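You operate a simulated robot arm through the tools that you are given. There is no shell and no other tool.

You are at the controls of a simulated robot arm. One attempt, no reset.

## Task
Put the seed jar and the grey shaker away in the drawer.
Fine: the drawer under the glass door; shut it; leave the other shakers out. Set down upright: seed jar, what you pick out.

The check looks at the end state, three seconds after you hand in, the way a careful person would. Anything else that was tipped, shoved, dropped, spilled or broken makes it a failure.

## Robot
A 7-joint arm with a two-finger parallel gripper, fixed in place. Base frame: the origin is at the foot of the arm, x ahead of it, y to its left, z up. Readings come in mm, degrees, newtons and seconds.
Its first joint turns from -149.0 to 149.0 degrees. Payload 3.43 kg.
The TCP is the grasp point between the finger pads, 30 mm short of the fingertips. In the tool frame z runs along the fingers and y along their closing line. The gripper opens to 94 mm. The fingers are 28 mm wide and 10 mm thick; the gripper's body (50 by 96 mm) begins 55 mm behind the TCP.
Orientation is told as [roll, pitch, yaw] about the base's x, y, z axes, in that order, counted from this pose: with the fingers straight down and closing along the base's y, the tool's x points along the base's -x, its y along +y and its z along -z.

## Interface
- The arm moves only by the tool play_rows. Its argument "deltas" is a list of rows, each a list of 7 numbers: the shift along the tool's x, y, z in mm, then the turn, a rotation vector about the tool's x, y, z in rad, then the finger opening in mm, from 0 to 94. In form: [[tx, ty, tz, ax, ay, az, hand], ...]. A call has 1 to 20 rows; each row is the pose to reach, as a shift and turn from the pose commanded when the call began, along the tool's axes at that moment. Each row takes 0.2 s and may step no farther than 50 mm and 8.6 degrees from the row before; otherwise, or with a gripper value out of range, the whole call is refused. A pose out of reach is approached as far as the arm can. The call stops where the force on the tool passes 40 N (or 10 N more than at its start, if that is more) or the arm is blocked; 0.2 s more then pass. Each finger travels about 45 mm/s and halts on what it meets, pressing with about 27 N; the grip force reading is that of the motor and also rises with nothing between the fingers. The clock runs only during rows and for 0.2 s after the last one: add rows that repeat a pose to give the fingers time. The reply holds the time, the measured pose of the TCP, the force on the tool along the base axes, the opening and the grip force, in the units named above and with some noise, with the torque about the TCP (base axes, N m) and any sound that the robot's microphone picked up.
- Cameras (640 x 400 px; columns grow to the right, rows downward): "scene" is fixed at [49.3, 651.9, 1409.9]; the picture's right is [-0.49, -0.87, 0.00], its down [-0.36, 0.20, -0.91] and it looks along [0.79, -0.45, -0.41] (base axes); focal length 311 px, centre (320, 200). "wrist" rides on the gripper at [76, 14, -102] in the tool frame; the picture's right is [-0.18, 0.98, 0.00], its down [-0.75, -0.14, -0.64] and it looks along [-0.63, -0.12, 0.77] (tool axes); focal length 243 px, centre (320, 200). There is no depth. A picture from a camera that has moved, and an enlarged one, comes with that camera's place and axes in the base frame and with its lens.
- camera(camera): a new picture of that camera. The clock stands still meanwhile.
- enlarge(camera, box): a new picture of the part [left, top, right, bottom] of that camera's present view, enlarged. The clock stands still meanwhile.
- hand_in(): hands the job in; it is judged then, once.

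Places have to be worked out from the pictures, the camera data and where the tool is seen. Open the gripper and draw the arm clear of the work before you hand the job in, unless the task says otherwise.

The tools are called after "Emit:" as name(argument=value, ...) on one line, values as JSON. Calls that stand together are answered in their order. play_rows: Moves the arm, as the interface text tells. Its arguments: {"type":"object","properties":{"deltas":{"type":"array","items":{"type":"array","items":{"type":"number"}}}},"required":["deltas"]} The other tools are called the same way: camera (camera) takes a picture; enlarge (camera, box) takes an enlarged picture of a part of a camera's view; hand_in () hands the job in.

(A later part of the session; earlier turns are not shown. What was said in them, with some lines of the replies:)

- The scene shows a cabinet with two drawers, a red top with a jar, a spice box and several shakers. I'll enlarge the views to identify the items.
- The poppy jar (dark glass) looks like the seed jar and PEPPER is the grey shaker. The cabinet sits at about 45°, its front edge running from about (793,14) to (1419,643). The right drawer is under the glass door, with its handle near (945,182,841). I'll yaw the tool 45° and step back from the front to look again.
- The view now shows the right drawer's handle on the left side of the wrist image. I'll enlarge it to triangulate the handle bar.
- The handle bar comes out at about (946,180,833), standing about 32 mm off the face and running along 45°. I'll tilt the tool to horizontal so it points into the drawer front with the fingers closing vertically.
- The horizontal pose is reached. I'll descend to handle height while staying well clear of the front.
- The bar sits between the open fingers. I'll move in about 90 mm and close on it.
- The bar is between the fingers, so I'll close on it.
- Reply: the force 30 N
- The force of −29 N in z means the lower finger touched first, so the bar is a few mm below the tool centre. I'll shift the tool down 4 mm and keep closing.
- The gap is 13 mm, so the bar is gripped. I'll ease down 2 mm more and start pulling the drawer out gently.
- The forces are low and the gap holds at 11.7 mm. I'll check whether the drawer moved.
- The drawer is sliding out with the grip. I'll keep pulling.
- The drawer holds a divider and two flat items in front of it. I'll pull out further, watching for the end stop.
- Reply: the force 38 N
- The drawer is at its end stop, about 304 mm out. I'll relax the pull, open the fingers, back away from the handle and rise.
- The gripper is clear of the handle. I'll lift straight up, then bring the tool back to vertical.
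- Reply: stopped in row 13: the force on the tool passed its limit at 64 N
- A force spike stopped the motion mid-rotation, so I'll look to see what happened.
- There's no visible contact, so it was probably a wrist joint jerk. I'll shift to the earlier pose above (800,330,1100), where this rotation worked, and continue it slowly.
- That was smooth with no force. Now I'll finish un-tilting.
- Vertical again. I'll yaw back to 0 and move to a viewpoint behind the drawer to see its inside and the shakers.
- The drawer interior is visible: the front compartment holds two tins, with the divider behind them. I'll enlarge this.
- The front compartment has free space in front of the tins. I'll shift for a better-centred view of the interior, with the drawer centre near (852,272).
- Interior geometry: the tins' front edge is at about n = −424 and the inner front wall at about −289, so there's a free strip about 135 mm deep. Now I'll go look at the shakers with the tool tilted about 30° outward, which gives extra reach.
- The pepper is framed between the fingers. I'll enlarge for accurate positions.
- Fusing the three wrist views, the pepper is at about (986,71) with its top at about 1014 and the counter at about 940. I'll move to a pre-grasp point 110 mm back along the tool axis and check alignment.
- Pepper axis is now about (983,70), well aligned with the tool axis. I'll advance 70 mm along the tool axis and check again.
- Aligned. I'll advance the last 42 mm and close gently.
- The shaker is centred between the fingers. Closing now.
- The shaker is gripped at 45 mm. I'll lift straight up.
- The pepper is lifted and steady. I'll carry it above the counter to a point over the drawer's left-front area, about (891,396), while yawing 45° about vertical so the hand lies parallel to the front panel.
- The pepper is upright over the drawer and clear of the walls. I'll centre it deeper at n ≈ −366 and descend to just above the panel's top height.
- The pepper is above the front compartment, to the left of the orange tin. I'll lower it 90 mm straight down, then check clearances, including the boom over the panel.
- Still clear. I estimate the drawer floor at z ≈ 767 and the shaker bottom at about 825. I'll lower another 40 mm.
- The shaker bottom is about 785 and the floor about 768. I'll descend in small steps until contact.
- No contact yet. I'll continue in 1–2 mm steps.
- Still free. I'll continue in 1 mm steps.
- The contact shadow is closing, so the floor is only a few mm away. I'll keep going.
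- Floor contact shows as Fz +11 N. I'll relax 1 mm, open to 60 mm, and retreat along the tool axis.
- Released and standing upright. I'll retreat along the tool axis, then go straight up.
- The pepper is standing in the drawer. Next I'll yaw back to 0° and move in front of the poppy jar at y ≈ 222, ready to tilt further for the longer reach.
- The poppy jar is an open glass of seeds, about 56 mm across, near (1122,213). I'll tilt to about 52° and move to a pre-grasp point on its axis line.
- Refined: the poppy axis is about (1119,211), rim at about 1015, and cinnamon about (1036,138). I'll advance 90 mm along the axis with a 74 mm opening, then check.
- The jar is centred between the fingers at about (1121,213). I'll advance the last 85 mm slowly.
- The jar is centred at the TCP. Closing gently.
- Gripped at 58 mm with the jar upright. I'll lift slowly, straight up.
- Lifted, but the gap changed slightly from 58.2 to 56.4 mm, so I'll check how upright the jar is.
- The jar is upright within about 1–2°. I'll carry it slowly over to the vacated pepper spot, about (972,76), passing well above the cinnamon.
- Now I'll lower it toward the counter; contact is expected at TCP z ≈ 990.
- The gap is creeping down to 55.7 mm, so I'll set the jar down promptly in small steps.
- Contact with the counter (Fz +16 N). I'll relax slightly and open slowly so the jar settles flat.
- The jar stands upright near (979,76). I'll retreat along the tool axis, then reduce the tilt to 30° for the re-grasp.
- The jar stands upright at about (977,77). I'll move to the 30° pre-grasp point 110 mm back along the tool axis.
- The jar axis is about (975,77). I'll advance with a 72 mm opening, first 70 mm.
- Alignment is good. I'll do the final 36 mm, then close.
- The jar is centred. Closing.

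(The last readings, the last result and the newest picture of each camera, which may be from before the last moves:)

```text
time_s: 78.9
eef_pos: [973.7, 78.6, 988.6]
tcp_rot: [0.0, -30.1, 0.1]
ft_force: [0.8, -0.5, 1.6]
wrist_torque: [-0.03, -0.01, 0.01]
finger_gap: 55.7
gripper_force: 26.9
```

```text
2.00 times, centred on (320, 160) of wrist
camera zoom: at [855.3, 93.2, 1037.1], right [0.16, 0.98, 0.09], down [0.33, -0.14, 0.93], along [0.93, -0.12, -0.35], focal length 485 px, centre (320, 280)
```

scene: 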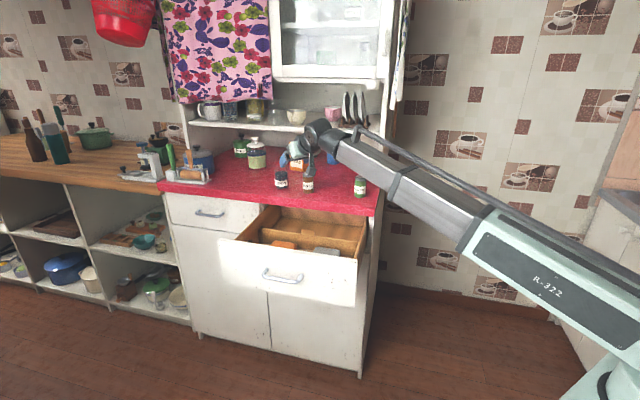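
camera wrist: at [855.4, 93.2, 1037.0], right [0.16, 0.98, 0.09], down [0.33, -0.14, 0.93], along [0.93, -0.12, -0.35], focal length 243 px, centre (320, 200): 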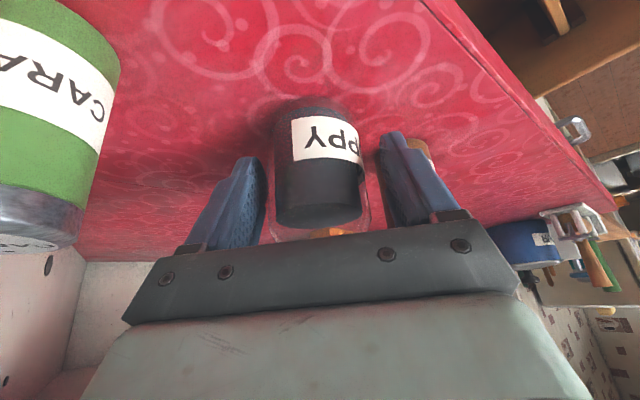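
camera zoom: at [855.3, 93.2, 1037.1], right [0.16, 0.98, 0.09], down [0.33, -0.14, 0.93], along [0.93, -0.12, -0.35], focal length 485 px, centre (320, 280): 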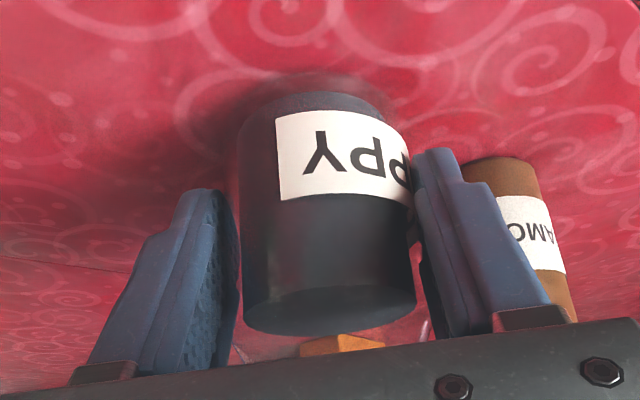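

The grip is 55.7 mm, matching the glass diameter, with no side forces. I'll lift slowly, straight up.

Emit:
play_rows(deltas=[[-1, 0, -1.7, 0, 0, 0, 48], [-4, 0, -7, 0, 0, 0, 48], [-9, 0, -15.6, 0, 0, 0, 48], [-16, 0, -27.7, 0, 0, 0, 48], [-24, 0, -41.6, 0, 0, 0, 48], [-33, 0, -57, 0, 0, 0, 48], [-42, 0, -72.7, 0, 0, 0, 48], [-50, 0, -86.6, 0, 0, 0, 48], [-56, 0, -97, 0, 0, 0, 48], [-59, 0, -102.2, 0, 0, 0, 48], [-60, 0, -104, 0, 0, 0, 48], [-60, 0, -104, 0, 0, 0, 48]])

Emit:
camera(camera="wrist")

Emit:
enlarge(camera="scene", box=[270, 100, 400, 210])

```text
time_s: 81.5
eef_pos: [973.2, 76.4, 1108.0]
tcp_rot: [0.1, -30.0, 0.0]
ft_force: [-0.6, -0.5, -0.4]
wrist_torque: [-0.02, 0.05, -0.01]
finger_gap: 55.7
gripper_force: 27.3
```

```text
taken
camera wrist: at [855.1, 91.2, 1157.2], right [0.16, 0.98, 0.09], down [0.33, -0.14, 0.93], along [0.93, -0.12, -0.35], focal length 243 px, centre (320, 200)
```

wrist: 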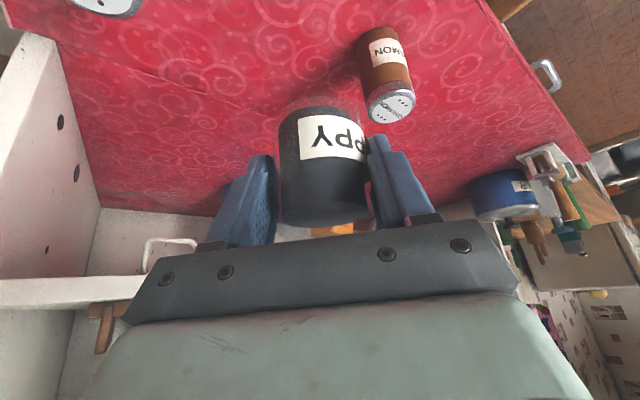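

```text
3.64 times, centred on (335, 155) of scene
camera zoom: at [49.3, 651.9, 1409.9], right [-0.49, -0.87, 0.0], down [-0.36, 0.2, -0.91], along [0.79, -0.45, -0.41], focal length 1130 px, centre (266, 364)
```

zoom: 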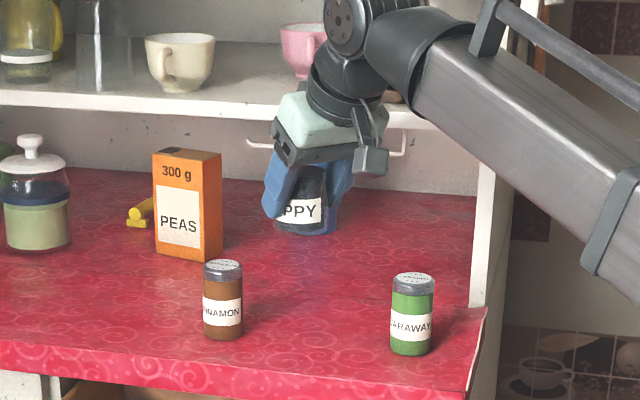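

Firm and upright. I'll carry it over to the drawer at about (831,317), to the right of the pepper, slowly yawing 45° about vertical.

Emit:
play_rows(deltas=[[2.5, 5, -1.4, -0.008, 0, -0.014, 48], [8, 15.6, -4.6, -0.026, 0, -0.044, 48], [16, 31, -9.2, -0.051, 0, -0.088, 48], [26, 50, -15, -0.083, 0, -0.143, 48], [36, 70, -21, -0.114, 0, -0.197, 48], [46.7, 91, -27, -0.149, 0, -0.258, 48], [57.8, 113, -33.4, -0.185, 0, -0.32, 48], [69, 134, -40, -0.22, 0, -0.381, 48], [79, 155, -46, -0.253, 0, -0.438, 48], [89, 174, -51, -0.284, 0, -0.491, 48], [98, 192, -57, -0.314, 0, -0.543, 48], [107, 209, -62, -0.342, 0, -0.592, 48], [114, 223, -66, -0.365, 0, -0.632, 48], [119.5, 233.5, -69, -0.382, 0, -0.661, 48], [123, 240, -71, -0.393, 0, -0.68, 48], [123, 240, -71, -0.393, 0, -0.68, 48]])

Emit:
camera(camera="wrist")

Emit:
enlarge(camera="scene", box=[220, 100, 400, 290])

```text
time_s: 84.9
eef_pos: [830.3, 317.1, 1107.4]
tcp_rot: [0.0, -30.0, 45.1]
ft_force: [0.3, -0.4, -1.1]
wrist_torque: [0.01, -0.04, -0.02]
finger_gap: 55.4
gripper_force: 27.2
```

```text
taken
camera wrist: at [736.5, 244.1, 1156.3], right [-0.58, 0.81, 0.09], down [0.33, 0.13, 0.93], along [0.74, 0.58, -0.35], focal length 243 px, centre (320, 200)
```

wrist: 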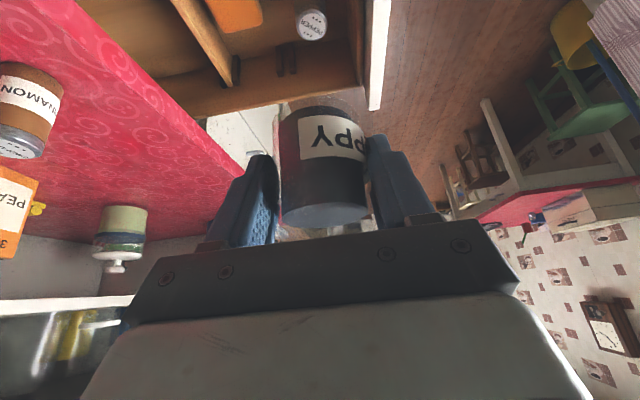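

```text
2.11 times, centred on (310, 195) of scene
camera zoom: at [49.3, 651.9, 1409.9], right [-0.49, -0.87, 0.0], down [-0.36, 0.2, -0.91], along [0.79, -0.45, -0.41], focal length 654 px, centre (341, 210)
```

zoom: 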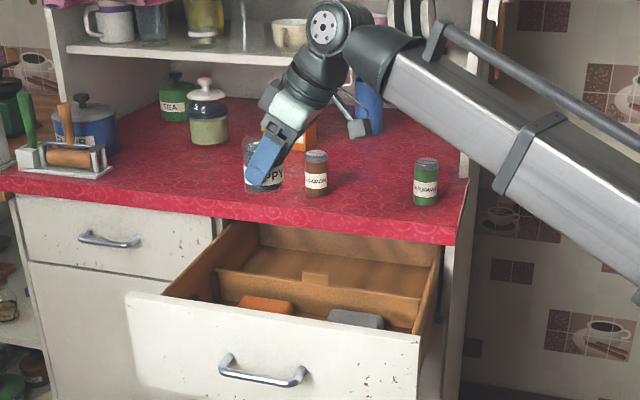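

The pepper stands at about (897,385) in the drawer as expected. I'll lower the jar in stages, first 150 mm.

Emit:
play_rows(deltas=[[1.5, 0, 2.6, 0, 0, 0, 48], [6, 0, 10.4, 0, 0, 0, 48], [14, 0, 24, 0, 0, 0, 48], [23, 0, 40, 0, 0, 0, 48], [33, 0, 57, 0, 0, 0, 48], [43, 0, 74.5, 0, 0, 0, 48], [53, 0, 92, 0, 0, 0, 48], [62, 0, 107, 0, 0, 0, 48], [69, 0, 119.5, 0, 0, 0, 48], [73, 0, 126.4, 0, 0, 0, 48], [75, 0, 130, 0, 0, 0, 48], [75, 0, 130, 0, 0, 0, 48]])

Emit:
camera(camera="wrist")

Emit:
enlarge(camera="scene", box=[220, 130, 400, 300])

```text
time_s: 87.5
eef_pos: [829.8, 316.5, 956.9]
tcp_rot: [0.0, -30.0, 45.2]
ft_force: [0.6, -0.4, -1.4]
wrist_torque: [-0.04, 0.0, -0.01]
finger_gap: 55.6
gripper_force: 27.3
```

```text
taken
camera wrist: at [735.9, 243.7, 1006.4], right [-0.58, 0.81, 0.09], down [0.33, 0.13, 0.93], along [0.74, 0.58, -0.35], focal length 243 px, centre (320, 200)
```

wrist: 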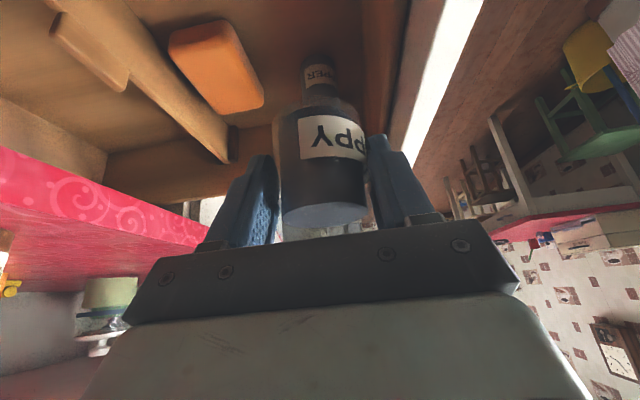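

```text
2.35 times, centred on (310, 215) of scene
camera zoom: at [49.3, 651.9, 1409.9], right [-0.49, -0.87, 0.0], down [-0.36, 0.2, -0.91], along [0.79, -0.45, -0.41], focal length 731 px, centre (344, 165)
```

zoom: 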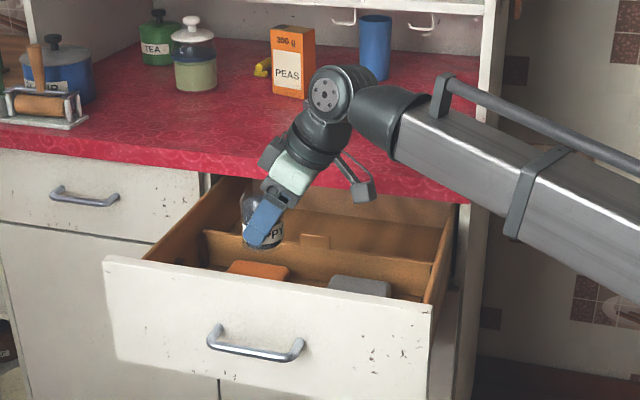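

Clear on all sides. Lowering another 100 mm.

Emit:
play_rows(deltas=[[2, 0, 3.5, 0, 0, 0, 48], [7, 0, 12, 0, 0, 0, 48], [15, 0, 26, 0, 0, 0, 48], [24, 0, 41.6, 0, 0, 0, 48], [33, 0, 57, 0, 0, 0, 48], [41, 0, 71, 0, 0, 0, 48], [47, 0, 81.4, 0, 0, 0, 48], [50, 0, 86.6, 0, 0, 0, 48], [50, 0, 86.6, 0, 0, 0, 48]])

Emit:
camera(camera="wrist")

Emit:
enlarge(camera="scene", box=[220, 160, 400, 300])

```text
time_s: 89.5
eef_pos: [830.4, 319.1, 856.3]
tcp_rot: [0.0, -30.0, 45.1]
ft_force: [-0.7, 0.3, -1.2]
wrist_torque: [0.02, -0.01, 0.01]
finger_gap: 55.9
gripper_force: 27.0
```

```text
taken
camera wrist: at [736.7, 245.0, 905.9], right [-0.58, 0.81, 0.09], down [0.33, 0.13, 0.93], along [0.74, 0.58, -0.35], focal length 243 px, centre (320, 200)
```

wrist: 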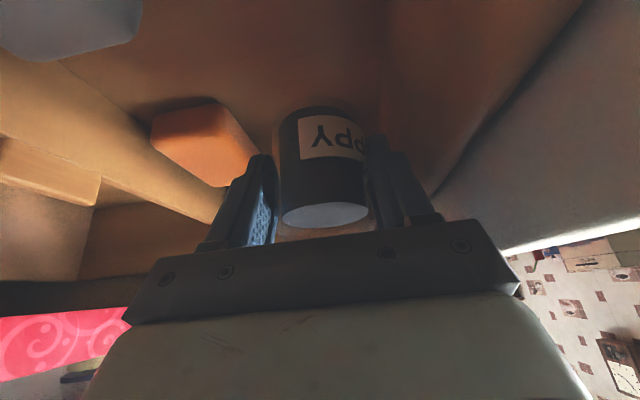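

```text
2.86 times, centred on (310, 230) of scene
camera zoom: at [49.3, 651.9, 1409.9], right [-0.49, -0.87, 0.0], down [-0.36, 0.2, -0.91], along [0.79, -0.45, -0.41], focal length 888 px, centre (349, 114)
```

zoom: 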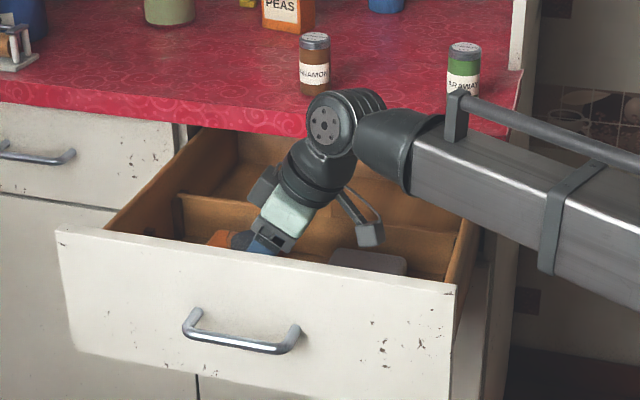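

Next: 42 mm more, to just above the floor (contact expected at TCP z ≈ 806).

Emit:
play_rows(deltas=[[2, 0, 3.5, 0, 0, 0, 48], [6, 0, 10.4, 0, 0, 0, 48], [11, 0, 19, 0, 0, 0, 48], [16, 0, 27.7, 0, 0, 0, 48], [19.5, 0, 33.8, 0, 0, 0, 48], [21, 0, 36.4, 0, 0, 0, 48], [21, 0, 36.4, 0, 0, 0, 48]])

Emit:
camera(camera="wrist")

Emit:
enlarge(camera="scene", box=[220, 160, 400, 300])

```text
time_s: 91.1
eef_pos: [828.0, 319.3, 815.9]
tcp_rot: [0.0, -30.1, 45.1]
ft_force: [0.4, -0.5, -1.0]
wrist_torque: [0.01, 0.02, 0.01]
finger_gap: 55.8
gripper_force: 26.6
```

```text
taken
camera wrist: at [735.4, 245.6, 864.2], right [-0.58, 0.81, 0.09], down [0.33, 0.13, 0.93], along [0.74, 0.58, -0.35], focal length 243 px, centre (320, 200)
```

wrist: 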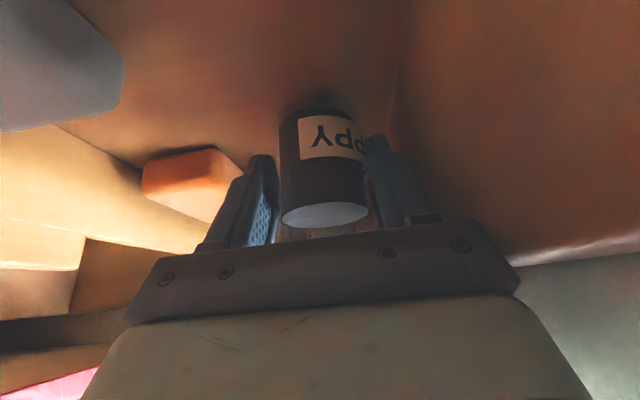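

```text
2.86 times, centred on (310, 230) of scene
camera zoom: at [49.3, 651.9, 1409.9], right [-0.49, -0.87, 0.0], down [-0.36, 0.2, -0.91], along [0.79, -0.45, -0.41], focal length 888 px, centre (349, 114)
```

zoom: 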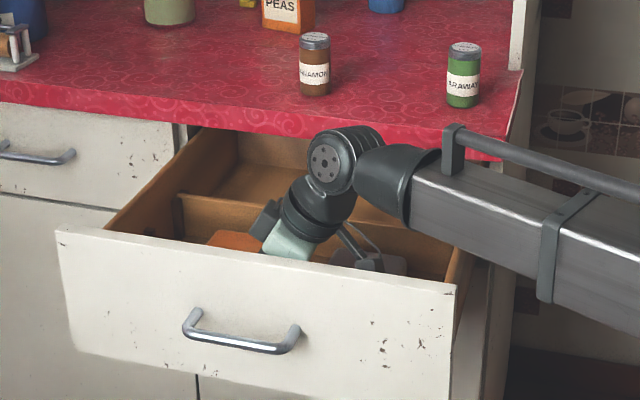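

No contact yet. Stepping down in 1–2 mm increments.

Emit:
play_rows(deltas=[[1, 0, 1.7, 0, 0, 0, 48], [2, 0, 3.5, 0, 0, 0, 48], [3, 0, 5.2, 0, 0, 0, 48], [3, 0, 5.2, 0, 0, 0, 48]])

Emit:
play_rows(deltas=[[0.5, 0, 0.87, 0, 0, 0, 48], [1, 0, 1.7, 0, 0, 0, 48], [1, 0, 1.7, 0, 0, 0, 48]])

```text
time_s: 92.1
eef_pos: [829.1, 317.4, 809.7]
tcp_rot: [0.0, -30.0, 45.1]
ft_force: [0.2, 0.0, -0.5]
wrist_torque: [-0.03, -0.02, 0.01]
finger_gap: 55.9
gripper_force: 26.9
```

```text
time_s: 92.9
eef_pos: [829.8, 318.5, 809.0]
tcp_rot: [0.1, -30.0, 45.1]
ft_force: [-0.4, 0.3, -1.5]
wrist_torque: [0.0, 0.0, -0.02]
finger_gap: 55.6
gripper_force: 26.7
```

Emit:
play_rows(deltas=[[0.5, 0, 0.87, 0, 0, 0, 48], [1, 0, 1.7, 0, 0, 0, 48], [1, 0, 1.7, 0, 0, 0, 48]])

```text
time_s: 93.7
eef_pos: [830.0, 318.0, 805.4]
tcp_rot: [0.0, -30.2, 45.0]
ft_force: [-1.3, -0.3, 2.7]
wrist_torque: [-0.11, 0.01, -0.01]
finger_gap: 55.5
gripper_force: 27.7
```

Light contact is starting at 2.7 N. I'll go one more millimetre to confirm.

Emit:
play_rows(deltas=[[0.3, 0, 0.5, 0, 0, 0, 48], [0.6, 0, 1, 0, 0, 0, 48], [0.6, 0, 1, 0, 0, 0, 48]])

```text
time_s: 94.5
eef_pos: [830.5, 317.1, 804.6]
tcp_rot: [-0.1, -30.1, 45.2]
ft_force: [-1.1, -0.4, 17.4]
wrist_torque: [-0.03, 0.03, 0.02]
finger_gap: 55.6
gripper_force: 27.2
```

The jar is on the floor. I'll relax and open slowly to 68 mm.

Emit:
play_rows(deltas=[[-0.4, 0, -0.7, 0, 0, 0, 52], [-0.4, 0, -0.7, 0, 0, 0, 56], [-0.4, 0, -0.7, 0, 0, 0, 60], [-0.4, 0, -0.7, 0, 0, 0, 64], [-0.4, 0, -0.7, 0, 0, 0, 68], [-0.4, 0, -0.7, 0, 0, 0, 70], [-0.4, 0, -0.7, 0, 0, 0, 70]])

Emit:
camera(camera="wrist")

```text
time_s: 96.1
eef_pos: [830.8, 318.3, 805.8]
tcp_rot: [0.0, -30.1, 45.0]
ft_force: [-0.3, 0.3, 0.6]
wrist_torque: [0.0, 0.01, 0.0]
finger_gap: 70.3
gripper_force: 0.2
```

```text
taken
camera wrist: at [736.7, 245.3, 853.6], right [-0.58, 0.81, 0.09], down [0.33, 0.13, 0.93], along [0.74, 0.58, -0.35], focal length 243 px, centre (320, 200)
```

wrist: 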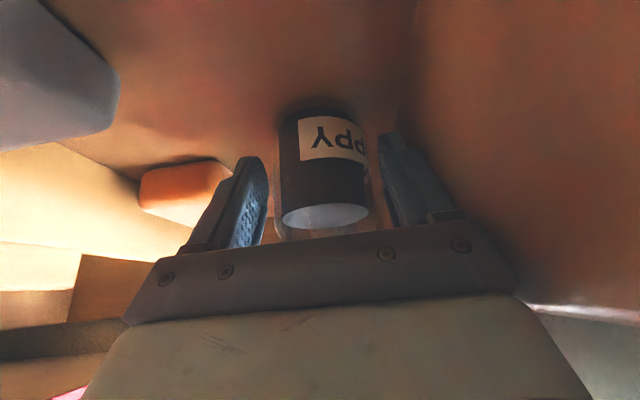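

Released and upright. I'll retreat along the tool axis, then go up.

Emit:
play_rows(deltas=[[0, 0, -10, 0, 0, 0, 70], [0, 0, -25, 0, 0, 0, 70], [0, 0, -45, 0, 0, 0, 70], [0, 0, -65, 0, 0, 0, 70], [-8, 0, -92, 0, 0, 0, 70], [-23, 0, -122, 0, 0, 0, 70], [-43, 0, -157, 0, 0, 0, 70], [-65, 0, -195, 0, 0, 0, 70], [-88, 0, -234, 0, 0, 0, 70], [-105, 0, -264, 0, 0, 0, 70], [-115, 0, -281, 0, 0, 0, 70], [-115, 0, -281, 0, 0, 0, 70]])

Emit:
camera(camera="wrist")

Emit:
camera(camera="scene")

```text
time_s: 98.7
eef_pos: [799.9, 286.1, 1106.0]
tcp_rot: [-0.1, -30.0, 45.1]
ft_force: [0.0, -0.3, 0.0]
wrist_torque: [-0.01, -0.02, 0.01]
finger_gap: 70.2
gripper_force: 0.1
```

```text
taken
camera wrist: at [707.3, 213.5, 1154.6], right [-0.58, 0.81, 0.09], down [0.33, 0.13, 0.93], along [0.74, 0.58, -0.35], focal length 243 px, centre (320, 200)
```

wrist: 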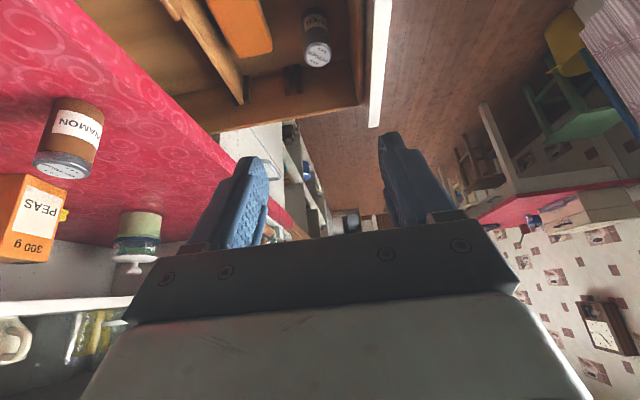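

```text
taken
```

scene: 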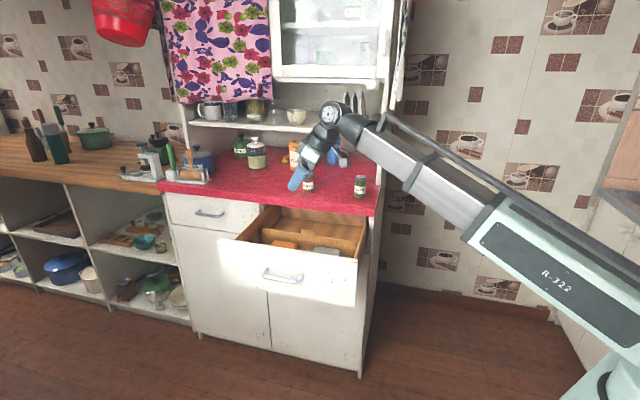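

Both items seem to be inside. I'll un-tilt to vertical over (800,330,1100) and look down into the drawer to verify.

Emit:
play_rows(deltas=[[-4, 5, 3.5, 0, 0.087, 0, 70], [-8, 10, 7, 0, 0.175, 0, 70], [-12, 16, 10.4, 0, 0.262, 0, 70], [-16, 21, 13.8, 0, 0.349, 0, 70], [-20, 26, 17.3, 0, 0.437, 0, 70], [-23.8, 31, 20.7, 0, 0.524, 0, 70], [-23.8, 31, 20.7, 0, 0.524, 0, 70]])

Emit:
enlarge(camera="wrist", box=[0, 0, 400, 230])

```text
time_s: 100.3
eef_pos: [801.8, 331.8, 1099.8]
tcp_rot: [0.0, -0.1, 45.1]
ft_force: [-0.3, 0.2, -0.1]
wrist_torque: [0.03, 0.01, 0.0]
finger_gap: 70.3
gripper_force: 0.1
```

```text
1.60 times, centred on (200, 115) of wrist
camera zoom: at [736.8, 287.9, 1200.7], right [-0.57, 0.82, 0.0], down [0.63, 0.43, 0.64], along [0.53, 0.36, -0.77], focal length 388 px, centre (512, 336)
```

zoom: 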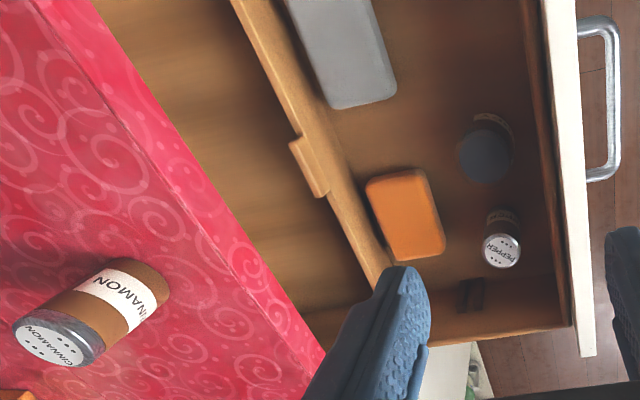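

Both the poppy jar and the pepper stand upright in the drawer. Now I'll tilt to horizontal to handle the drawer again.

Emit:
play_rows(deltas=[[0, 0, 0, 0.131, 0, 0, 60], [0, 0, 0, 0.262, 0, 0, 60], [0, 0, 0, 0.393, 0, 0, 60], [0, 0, 0, 0.524, 0, 0, 60], [0, 0, 0, 0.654, 0, 0, 60], [0, 0, 0, 0.785, 0, 0, 60], [0, 0, 0, 0.916, 0, 0, 60], [0, 0, 0, 1.047, 0, 0, 60], [0, 0, 0, 1.178, 0, 0, 60], [0, 0, 0, 1.309, 0, 0, 60], [0, 0, 0, 1.44, 0, 0, 60], [0, 0, 0, 1.571, 0, 0, 60], [0, 0, 0, 1.571, 0, 0, 60]])

```text
time_s: 103.1
eef_pos: [800.9, 332.1, 1100.4]
tcp_rot: [-90.1, 0.0, 45.1]
ft_force: [0.4, 0.3, 0.4]
wrist_torque: [-0.01, 0.01, 0.01]
finger_gap: 59.9
gripper_force: 0.1
```

Now I'll back away along the drawer direction and descend to handle height.

Emit:
play_rows(deltas=[[1, 0, -30, 0, 0, 0, 60], [3, 0, -70, 0, 0, 0, 60], [5, 0, -110, 0, 0, 0, 60], [6, 0, -150, 0, 0, 0, 60], [7, 0, -185, 0, 0, 0, 60], [7, 10, -200, 0, 0, 0, 60], [7, 40, -200, 0, 0, 0, 60], [7, 80, -200, 0, 0, 0, 60], [7, 120, -200, 0, 0, 0, 60], [7, 160, -200, 0, 0, 0, 60], [7, 200, -200, 0, 0, 0, 60], [7, 235, -200, 0, 0, 0, 60], [7, 260, -200, 0, 0, 0, 60], [7, 273, -200, 0, 0, 0, 60], [7, 273, -200, 0, 0, 0, 60]])

Emit:
camera(camera="wrist")

Emit:
camera(camera="scene")

```text
time_s: 106.3
eef_pos: [654.8, 470.3, 827.3]
tcp_rot: [-89.9, -0.1, 45.0]
ft_force: [-0.7, -0.5, 0.3]
wrist_torque: [0.0, 0.02, -0.02]
finger_gap: 59.9
gripper_force: 0.0
```

```text
taken
camera wrist: at [527.8, 489.7, 810.6], right [0.13, 0.13, -0.98], down [0.08, 0.99, 0.14], along [0.99, -0.09, 0.12], focal length 243 px, centre (320, 200)
```

wrist: 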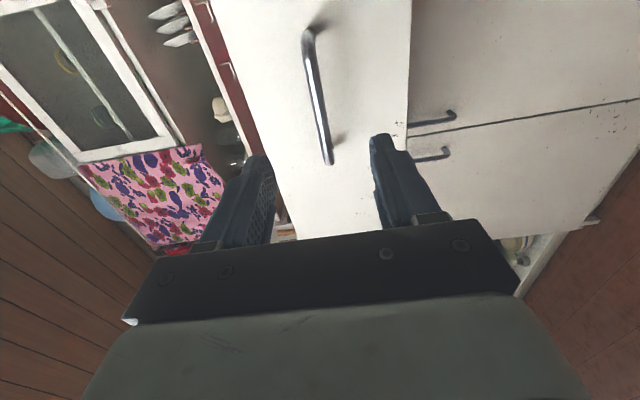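

```text
taken
```

scene: 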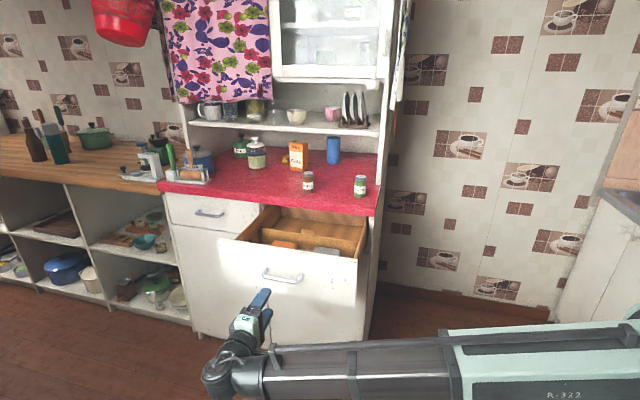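

Aligned with the handle again. I'll move in 96 mm and grip the bar.

Emit:
play_rows(deltas=[[0, 0, 25, 0, 0, 0, 60], [0, 0, 55, 0, 0, 0, 60], [0, 0, 80, 0, 0, 0, 60], [0, 0, 96, 0, 0, 0, 60], [0, 0, 96, 0, 0, 0, 45], [0, 0, 96, 0, 0, 0, 30], [0, 0, 96, 0, 0, 0, 16], [0, 0, 96, 0, 0, 0, 6], [0, 0, 96, 0, 0, 0, 4], [0, 0, 96, 0, 0, 0, 4]])

Emit:
camera(camera="wrist")

```text
time_s: 108.5
eef_pos: [722.6, 402.0, 826.0]
tcp_rot: [-89.9, 0.0, 45.1]
ft_force: [-1.0, -1.8, -7.4]
wrist_torque: [0.12, 0.16, 0.19]
finger_gap: 11.9
gripper_force: 45.2
```

```text
taken
camera wrist: at [594.4, 420.4, 811.1], right [0.13, 0.13, -0.98], down [0.08, 0.99, 0.14], along [0.99, -0.09, 0.12], focal length 243 px, centre (320, 200)
```

wrist: 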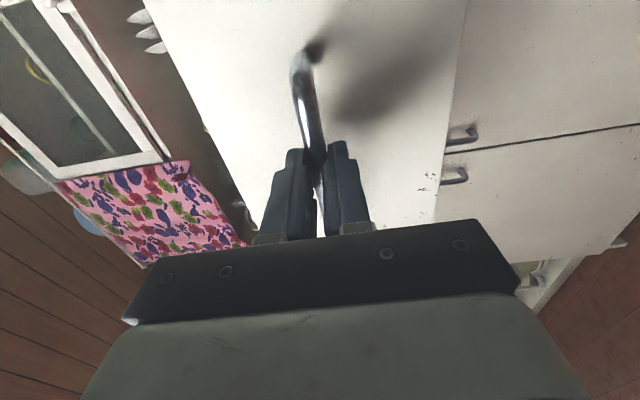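

Gripped. I'll push the drawer in slowly and smoothly; first stage.

Emit:
play_rows(deltas=[[0, 0, 1, 0, 0, 0, 2], [0, 0, 3, 0, 0, 0, 2], [0, 0, 6, 0, 0, 0, 2], [0, 0, 10, 0, 0, 0, 2], [0, 0, 15, 0, 0, 0, 2], [0, 0, 21, 0, 0, 0, 2], [0, 0, 28, 0, 0, 0, 2], [0, 0, 36, 0, 0, 0, 2], [0, 0, 45, 0, 0, 0, 2], [0, 0, 55, 0, 0, 0, 2], [0, 0, 65, 0, 0, 0, 2], [0, 0, 75, 0, 0, 0, 2], [0, 0, 84, 0, 0, 0, 2], [0, 0, 92, 0, 0, 0, 2], [0, 0, 99, 0, 0, 0, 2], [0, 0, 105, 0, 0, 0, 2], [0, 0, 110, 0, 0, 0, 2], [0, 0, 113, 0, 0, 0, 2], [0, 0, 115, 0, 0, 0, 2], [0, 0, 115, 0, 0, 0, 2]])

Emit:
enlarge(camera="scene", box=[205, 170, 405, 295])

```text
time_s: 112.7
eef_pos: [803.1, 319.7, 827.5]
tcp_rot: [-89.7, -0.1, 45.0]
ft_force: [-8.7, -8.0, -16.9]
wrist_torque: [0.21, 0.33, -1.22]
finger_gap: 11.8
gripper_force: 45.4
```

```text
3.20 times, centred on (305, 232) of scene
camera zoom: at [49.3, 651.9, 1409.9], right [-0.49, -0.87, 0.0], down [-0.36, 0.2, -0.91], along [0.79, -0.45, -0.41], focal length 994 px, centre (368, 96)
```

zoom: 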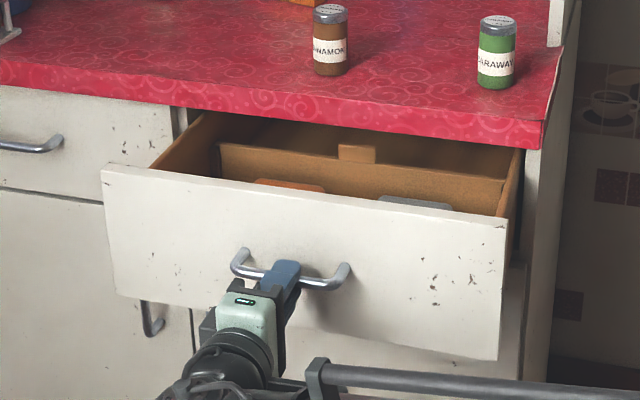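

It's sliding fine. I'll make a small correction (1.5 mm down, 1 mm toward −e) and continue.

Emit:
play_rows(deltas=[[0.5, 0.5, 1, 0, 0, 0, 2], [1, 1, 3, 0, 0, 0, 2], [1, 1.5, 6, 0, 0, 0, 2], [1, 1.5, 10, 0, 0, 0, 2], [1, 1.5, 15, 0, 0, 0, 2], [1, 1.5, 21, 0, 0, 0, 2], [1, 1.5, 28, 0, 0, 0, 2], [1, 1.5, 36, 0, 0, 0, 2], [1, 1.5, 45, 0, 0, 0, 2], [1, 1.5, 55, 0, 0, 0, 2], [1, 1.5, 65, 0, 0, 0, 2], [1, 1.5, 75, 0, 0, 0, 2], [1, 1.5, 85, 0, 0, 0, 2], [1, 1.5, 95, 0, 0, 0, 2], [1, 1.5, 104, 0, 0, 0, 2], [1, 1.5, 112, 0, 0, 0, 2], [1, 1.5, 118, 0, 0, 0, 2], [1, 1.5, 123, 0, 0, 0, 2], [1, 1.5, 125, 0, 0, 0, 2], [1, 1.5, 125, 0, 0, 0, 2]])

Emit:
enlarge(camera="scene", box=[205, 170, 405, 295])

```text
time_s: 116.9
eef_pos: [891.9, 231.2, 827.7]
tcp_rot: [-90.2, 0.0, 45.4]
ft_force: [18.9, 20.5, 20.9]
wrist_torque: [-0.26, -0.34, -0.33]
finger_gap: 11.6
gripper_force: 44.5
```

```text
3.20 times, centred on (305, 232) of scene
camera zoom: at [49.3, 651.9, 1409.9], right [-0.49, -0.87, 0.0], down [-0.36, 0.2, -0.91], along [0.79, -0.45, -0.41], focal length 994 px, centre (368, 96)
```

zoom: 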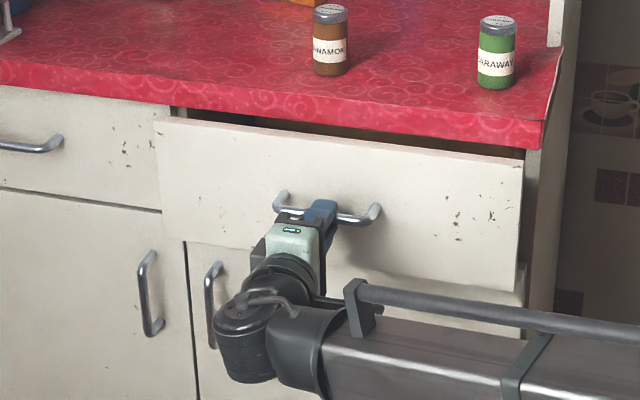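

The drawer is nearly shut, with about 60 mm left. I'll ease the lateral and vertical offsets and continue 50 mm.

Emit:
play_rows(deltas=[[-0.4, -0.5, 1, 0, 0, 0, 2], [-0.6, -0.8, 3, 0, 0, 0, 2], [-0.6, -0.8, 7, 0, 0, 0, 2], [-0.6, -0.8, 12, 0, 0, 0, 2], [-0.6, -0.8, 18, 0, 0, 0, 2], [-0.6, -0.8, 25, 0, 0, 0, 2], [-0.6, -0.8, 32, 0, 0, 0, 2], [-0.6, -0.8, 38, 0, 0, 0, 2], [-0.6, -0.8, 43, 0, 0, 0, 2], [-0.6, -0.8, 47, 0, 0, 0, 2], [-0.6, -0.8, 50, 0, 0, 0, 2], [-0.6, -0.8, 50, 0, 0, 0, 2]])

```text
time_s: 119.5
eef_pos: [928.4, 195.8, 826.3]
tcp_rot: [-90.0, 0.1, 45.1]
ft_force: [6.8, 6.7, 19.4]
wrist_torque: [-0.32, -0.25, -0.94]
finger_gap: 11.6
gripper_force: 44.7
```

About 10 mm is left. I'll push in slow steps until it seats.

Emit:
play_rows(deltas=[[0, -0.5, 1.5, 0, 0, 0, 2], [0, -0.5, 3, 0, 0, 0, 2], [0, -0.5, 4.5, 0, 0, 0, 2], [0, -0.5, 6, 0, 0, 0, 2], [0, -0.5, 7.5, 0, 0, 0, 2], [0, -0.5, 9, 0, 0, 0, 2], [0, -0.5, 10.5, 0, 0, 0, 2], [0, -0.5, 12, 0, 0, 0, 2], [0, -0.5, 13, 0, 0, 0, 2], [0, -0.5, 14, 0, 0, 0, 2]])

Emit:
enlarge(camera="scene", box=[230, 180, 390, 280])

```text
time_s: 121.3
eef_pos: [932.9, 190.1, 827.0]
tcp_rot: [-90.3, -0.1, 45.1]
ft_force: [-8.5, 7.8, 5.9]
wrist_torque: [-0.09, -0.07, -0.51]
finger_gap: 11.8
gripper_force: 45.0
stopped in row 9: the force on the tool passed its limit at 41 N (the readings are from after the stop); the commanded pose is now the measured one
```

```text
4.00 times, centred on (310, 230) of scene
camera zoom: at [49.3, 651.9, 1409.9], right [-0.49, -0.87, 0.0], down [-0.36, 0.2, -0.91], along [0.79, -0.45, -0.41], focal length 1243 px, centre (360, 80)
```

zoom: 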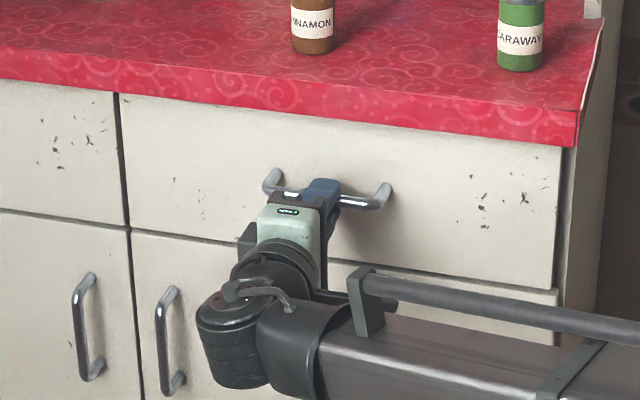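

It reached 41 N as it seated, and the face looks flush. I'll press once more gently to make sure, then release.

Emit:
play_rows(deltas=[[0, 0, 1, 0, 0, 0, 2], [0, 0, 2, 0, 0, 0, 2], [0, 0, 3, 0, 0, 0, 2], [0, 0, 4, 0, 0, 0, 2], [0, 0, 5, 0, 0, 0, 2]])

Emit:
enlarge(camera="wrist", box=[160, 0, 480, 240])

```text
time_s: 122.5
eef_pos: [936.7, 186.7, 827.2]
tcp_rot: [-90.3, 0.0, 45.2]
ft_force: [-28.0, 23.5, 11.6]
wrist_torque: [-0.21, -0.12, -0.01]
finger_gap: 11.8
gripper_force: 45.2
```

```text
1.67 times, centred on (320, 120) of wrist
camera zoom: at [809.7, 205.0, 810.5], right [0.13, 0.13, -0.98], down [0.07, 0.99, 0.14], along [0.99, -0.09, 0.12], focal length 404 px, centre (320, 333)
```

zoom: 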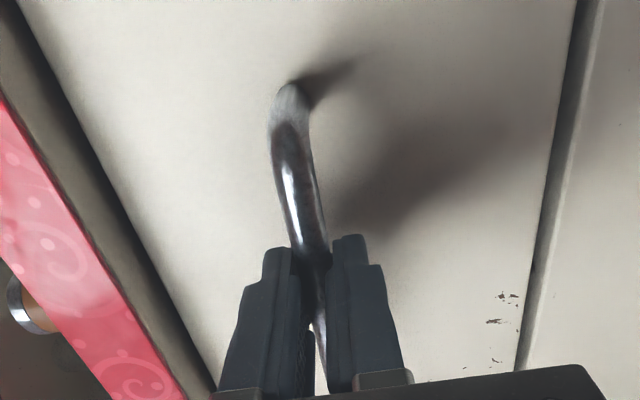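

It's seated, with 36 N of back-force at n ≈ −530, the original closed position. I'll open the fingers in place, so as not to drag the drawer, then withdraw straight back.

Emit:
play_rows(deltas=[[0, 0, -1, 0, 0, 0, 10], [0, 0, -1, 0, 0, 0, 25], [0, 0, -1, 0, 0, 0, 40], [0, 0, -1, 0, 0, 0, 56], [0, 0, -1, 0, 0, 0, 60], [0, 0, -15, 0, 0, 0, 60], [0, 0, -40, 0, 0, 0, 60], [0, 0, -75, 0, 0, 0, 60], [0, 0, -110, 0, 0, 0, 60], [0, 0, -150, 0, 0, 0, 60], [0, 0, -150, 0, 0, 0, 60]])

Emit:
camera(camera="wrist")

Emit:
enlarge(camera="scene", box=[230, 160, 390, 260])

```text
time_s: 124.9
eef_pos: [827.6, 293.9, 823.7]
tcp_rot: [-90.2, -0.1, 45.1]
ft_force: [0.2, 0.1, -0.3]
wrist_torque: [0.01, 0.01, -0.03]
finger_gap: 60.1
gripper_force: 0.1
```

```text
taken
camera wrist: at [700.7, 311.8, 807.6], right [0.13, 0.13, -0.98], down [0.08, 0.99, 0.14], along [0.99, -0.09, 0.12], focal length 243 px, centre (320, 200)
```

wrist: 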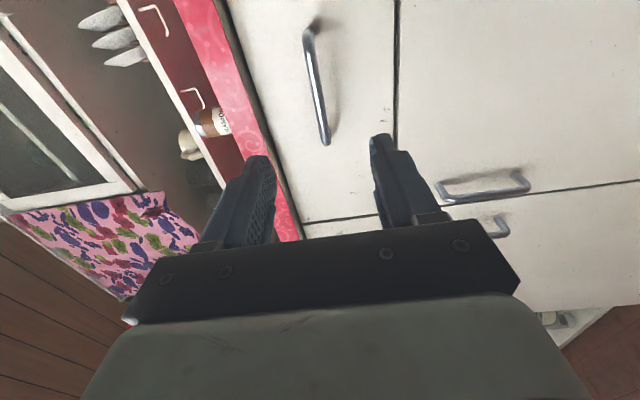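

```text
4.00 times, centred on (310, 210) of scene
camera zoom: at [49.3, 651.9, 1409.9], right [-0.49, -0.87, 0.0], down [-0.36, 0.2, -0.91], along [0.79, -0.45, -0.41], focal length 1243 px, centre (360, 160)
```

zoom: 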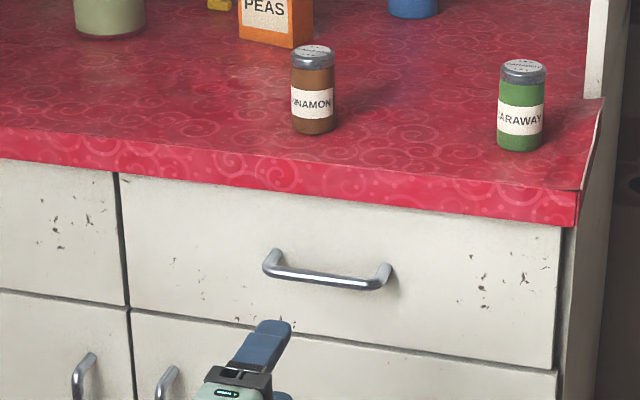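

The drawer is flush, and cinnamon and caraway are untouched. I'll draw the arm further clear, open the gripper, and take a last look.

Emit:
play_rows(deltas=[[0, 0, -30, 0, 0, 0, 80], [0, 0, -60, 0, 0, 0, 94], [0, -30, -90, 0, 0, 0, 94], [0, -60, -100, 0, 0, 0, 94], [0, -60, -100, 0, 0, 0, 94]])

Emit:
camera(camera="scene")

```text
time_s: 126.1
eef_pos: [759.8, 361.4, 887.8]
tcp_rot: [-90.1, 0.0, 45.2]
ft_force: [0.1, 0.7, 0.5]
wrist_torque: [0.0, 0.0, 0.03]
finger_gap: 93.8
gripper_force: 0.1
```

```text
taken
```

scene: 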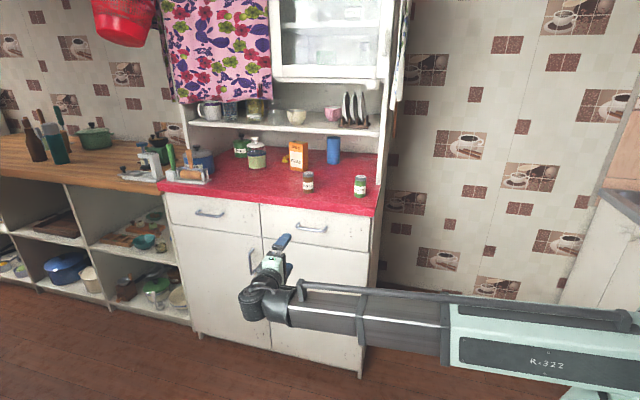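

The drawer is shut, the other shakers are in place, and the gripper is open and clear of the work. Handing in.

Emit:
hand_in()

```text
The job is handed in.
```

The seed jar and the grey shaker are in the drawer under the glass door, and the drawer is shut. I took the poppy jar to be the seed jar and the pepper to be the grey shaker.

- **In the drawer:** both stand upright in the front compartment, clear of the two tins already there. I checked this from above before closing. I pushed the drawer in slowly until it seated flush, but couldn't look inside after that.
- **Left out:** the cinnamon and caraway shakers are where they were on the counter. I saw nothing tipped, shoved or spilled in the last picture.
- **Along the way:** the poppy jar was out of reach for a straight-down grip. I set it on the counter once and picked it up again at a steeper angle, and it stayed upright within a degree or two.
- **One stop:** a force spike halted the arm once in mid-air. I saw no contact with anything, and the arm moved normally after that.

The gripper is open and the arm is clear of the cabinet.
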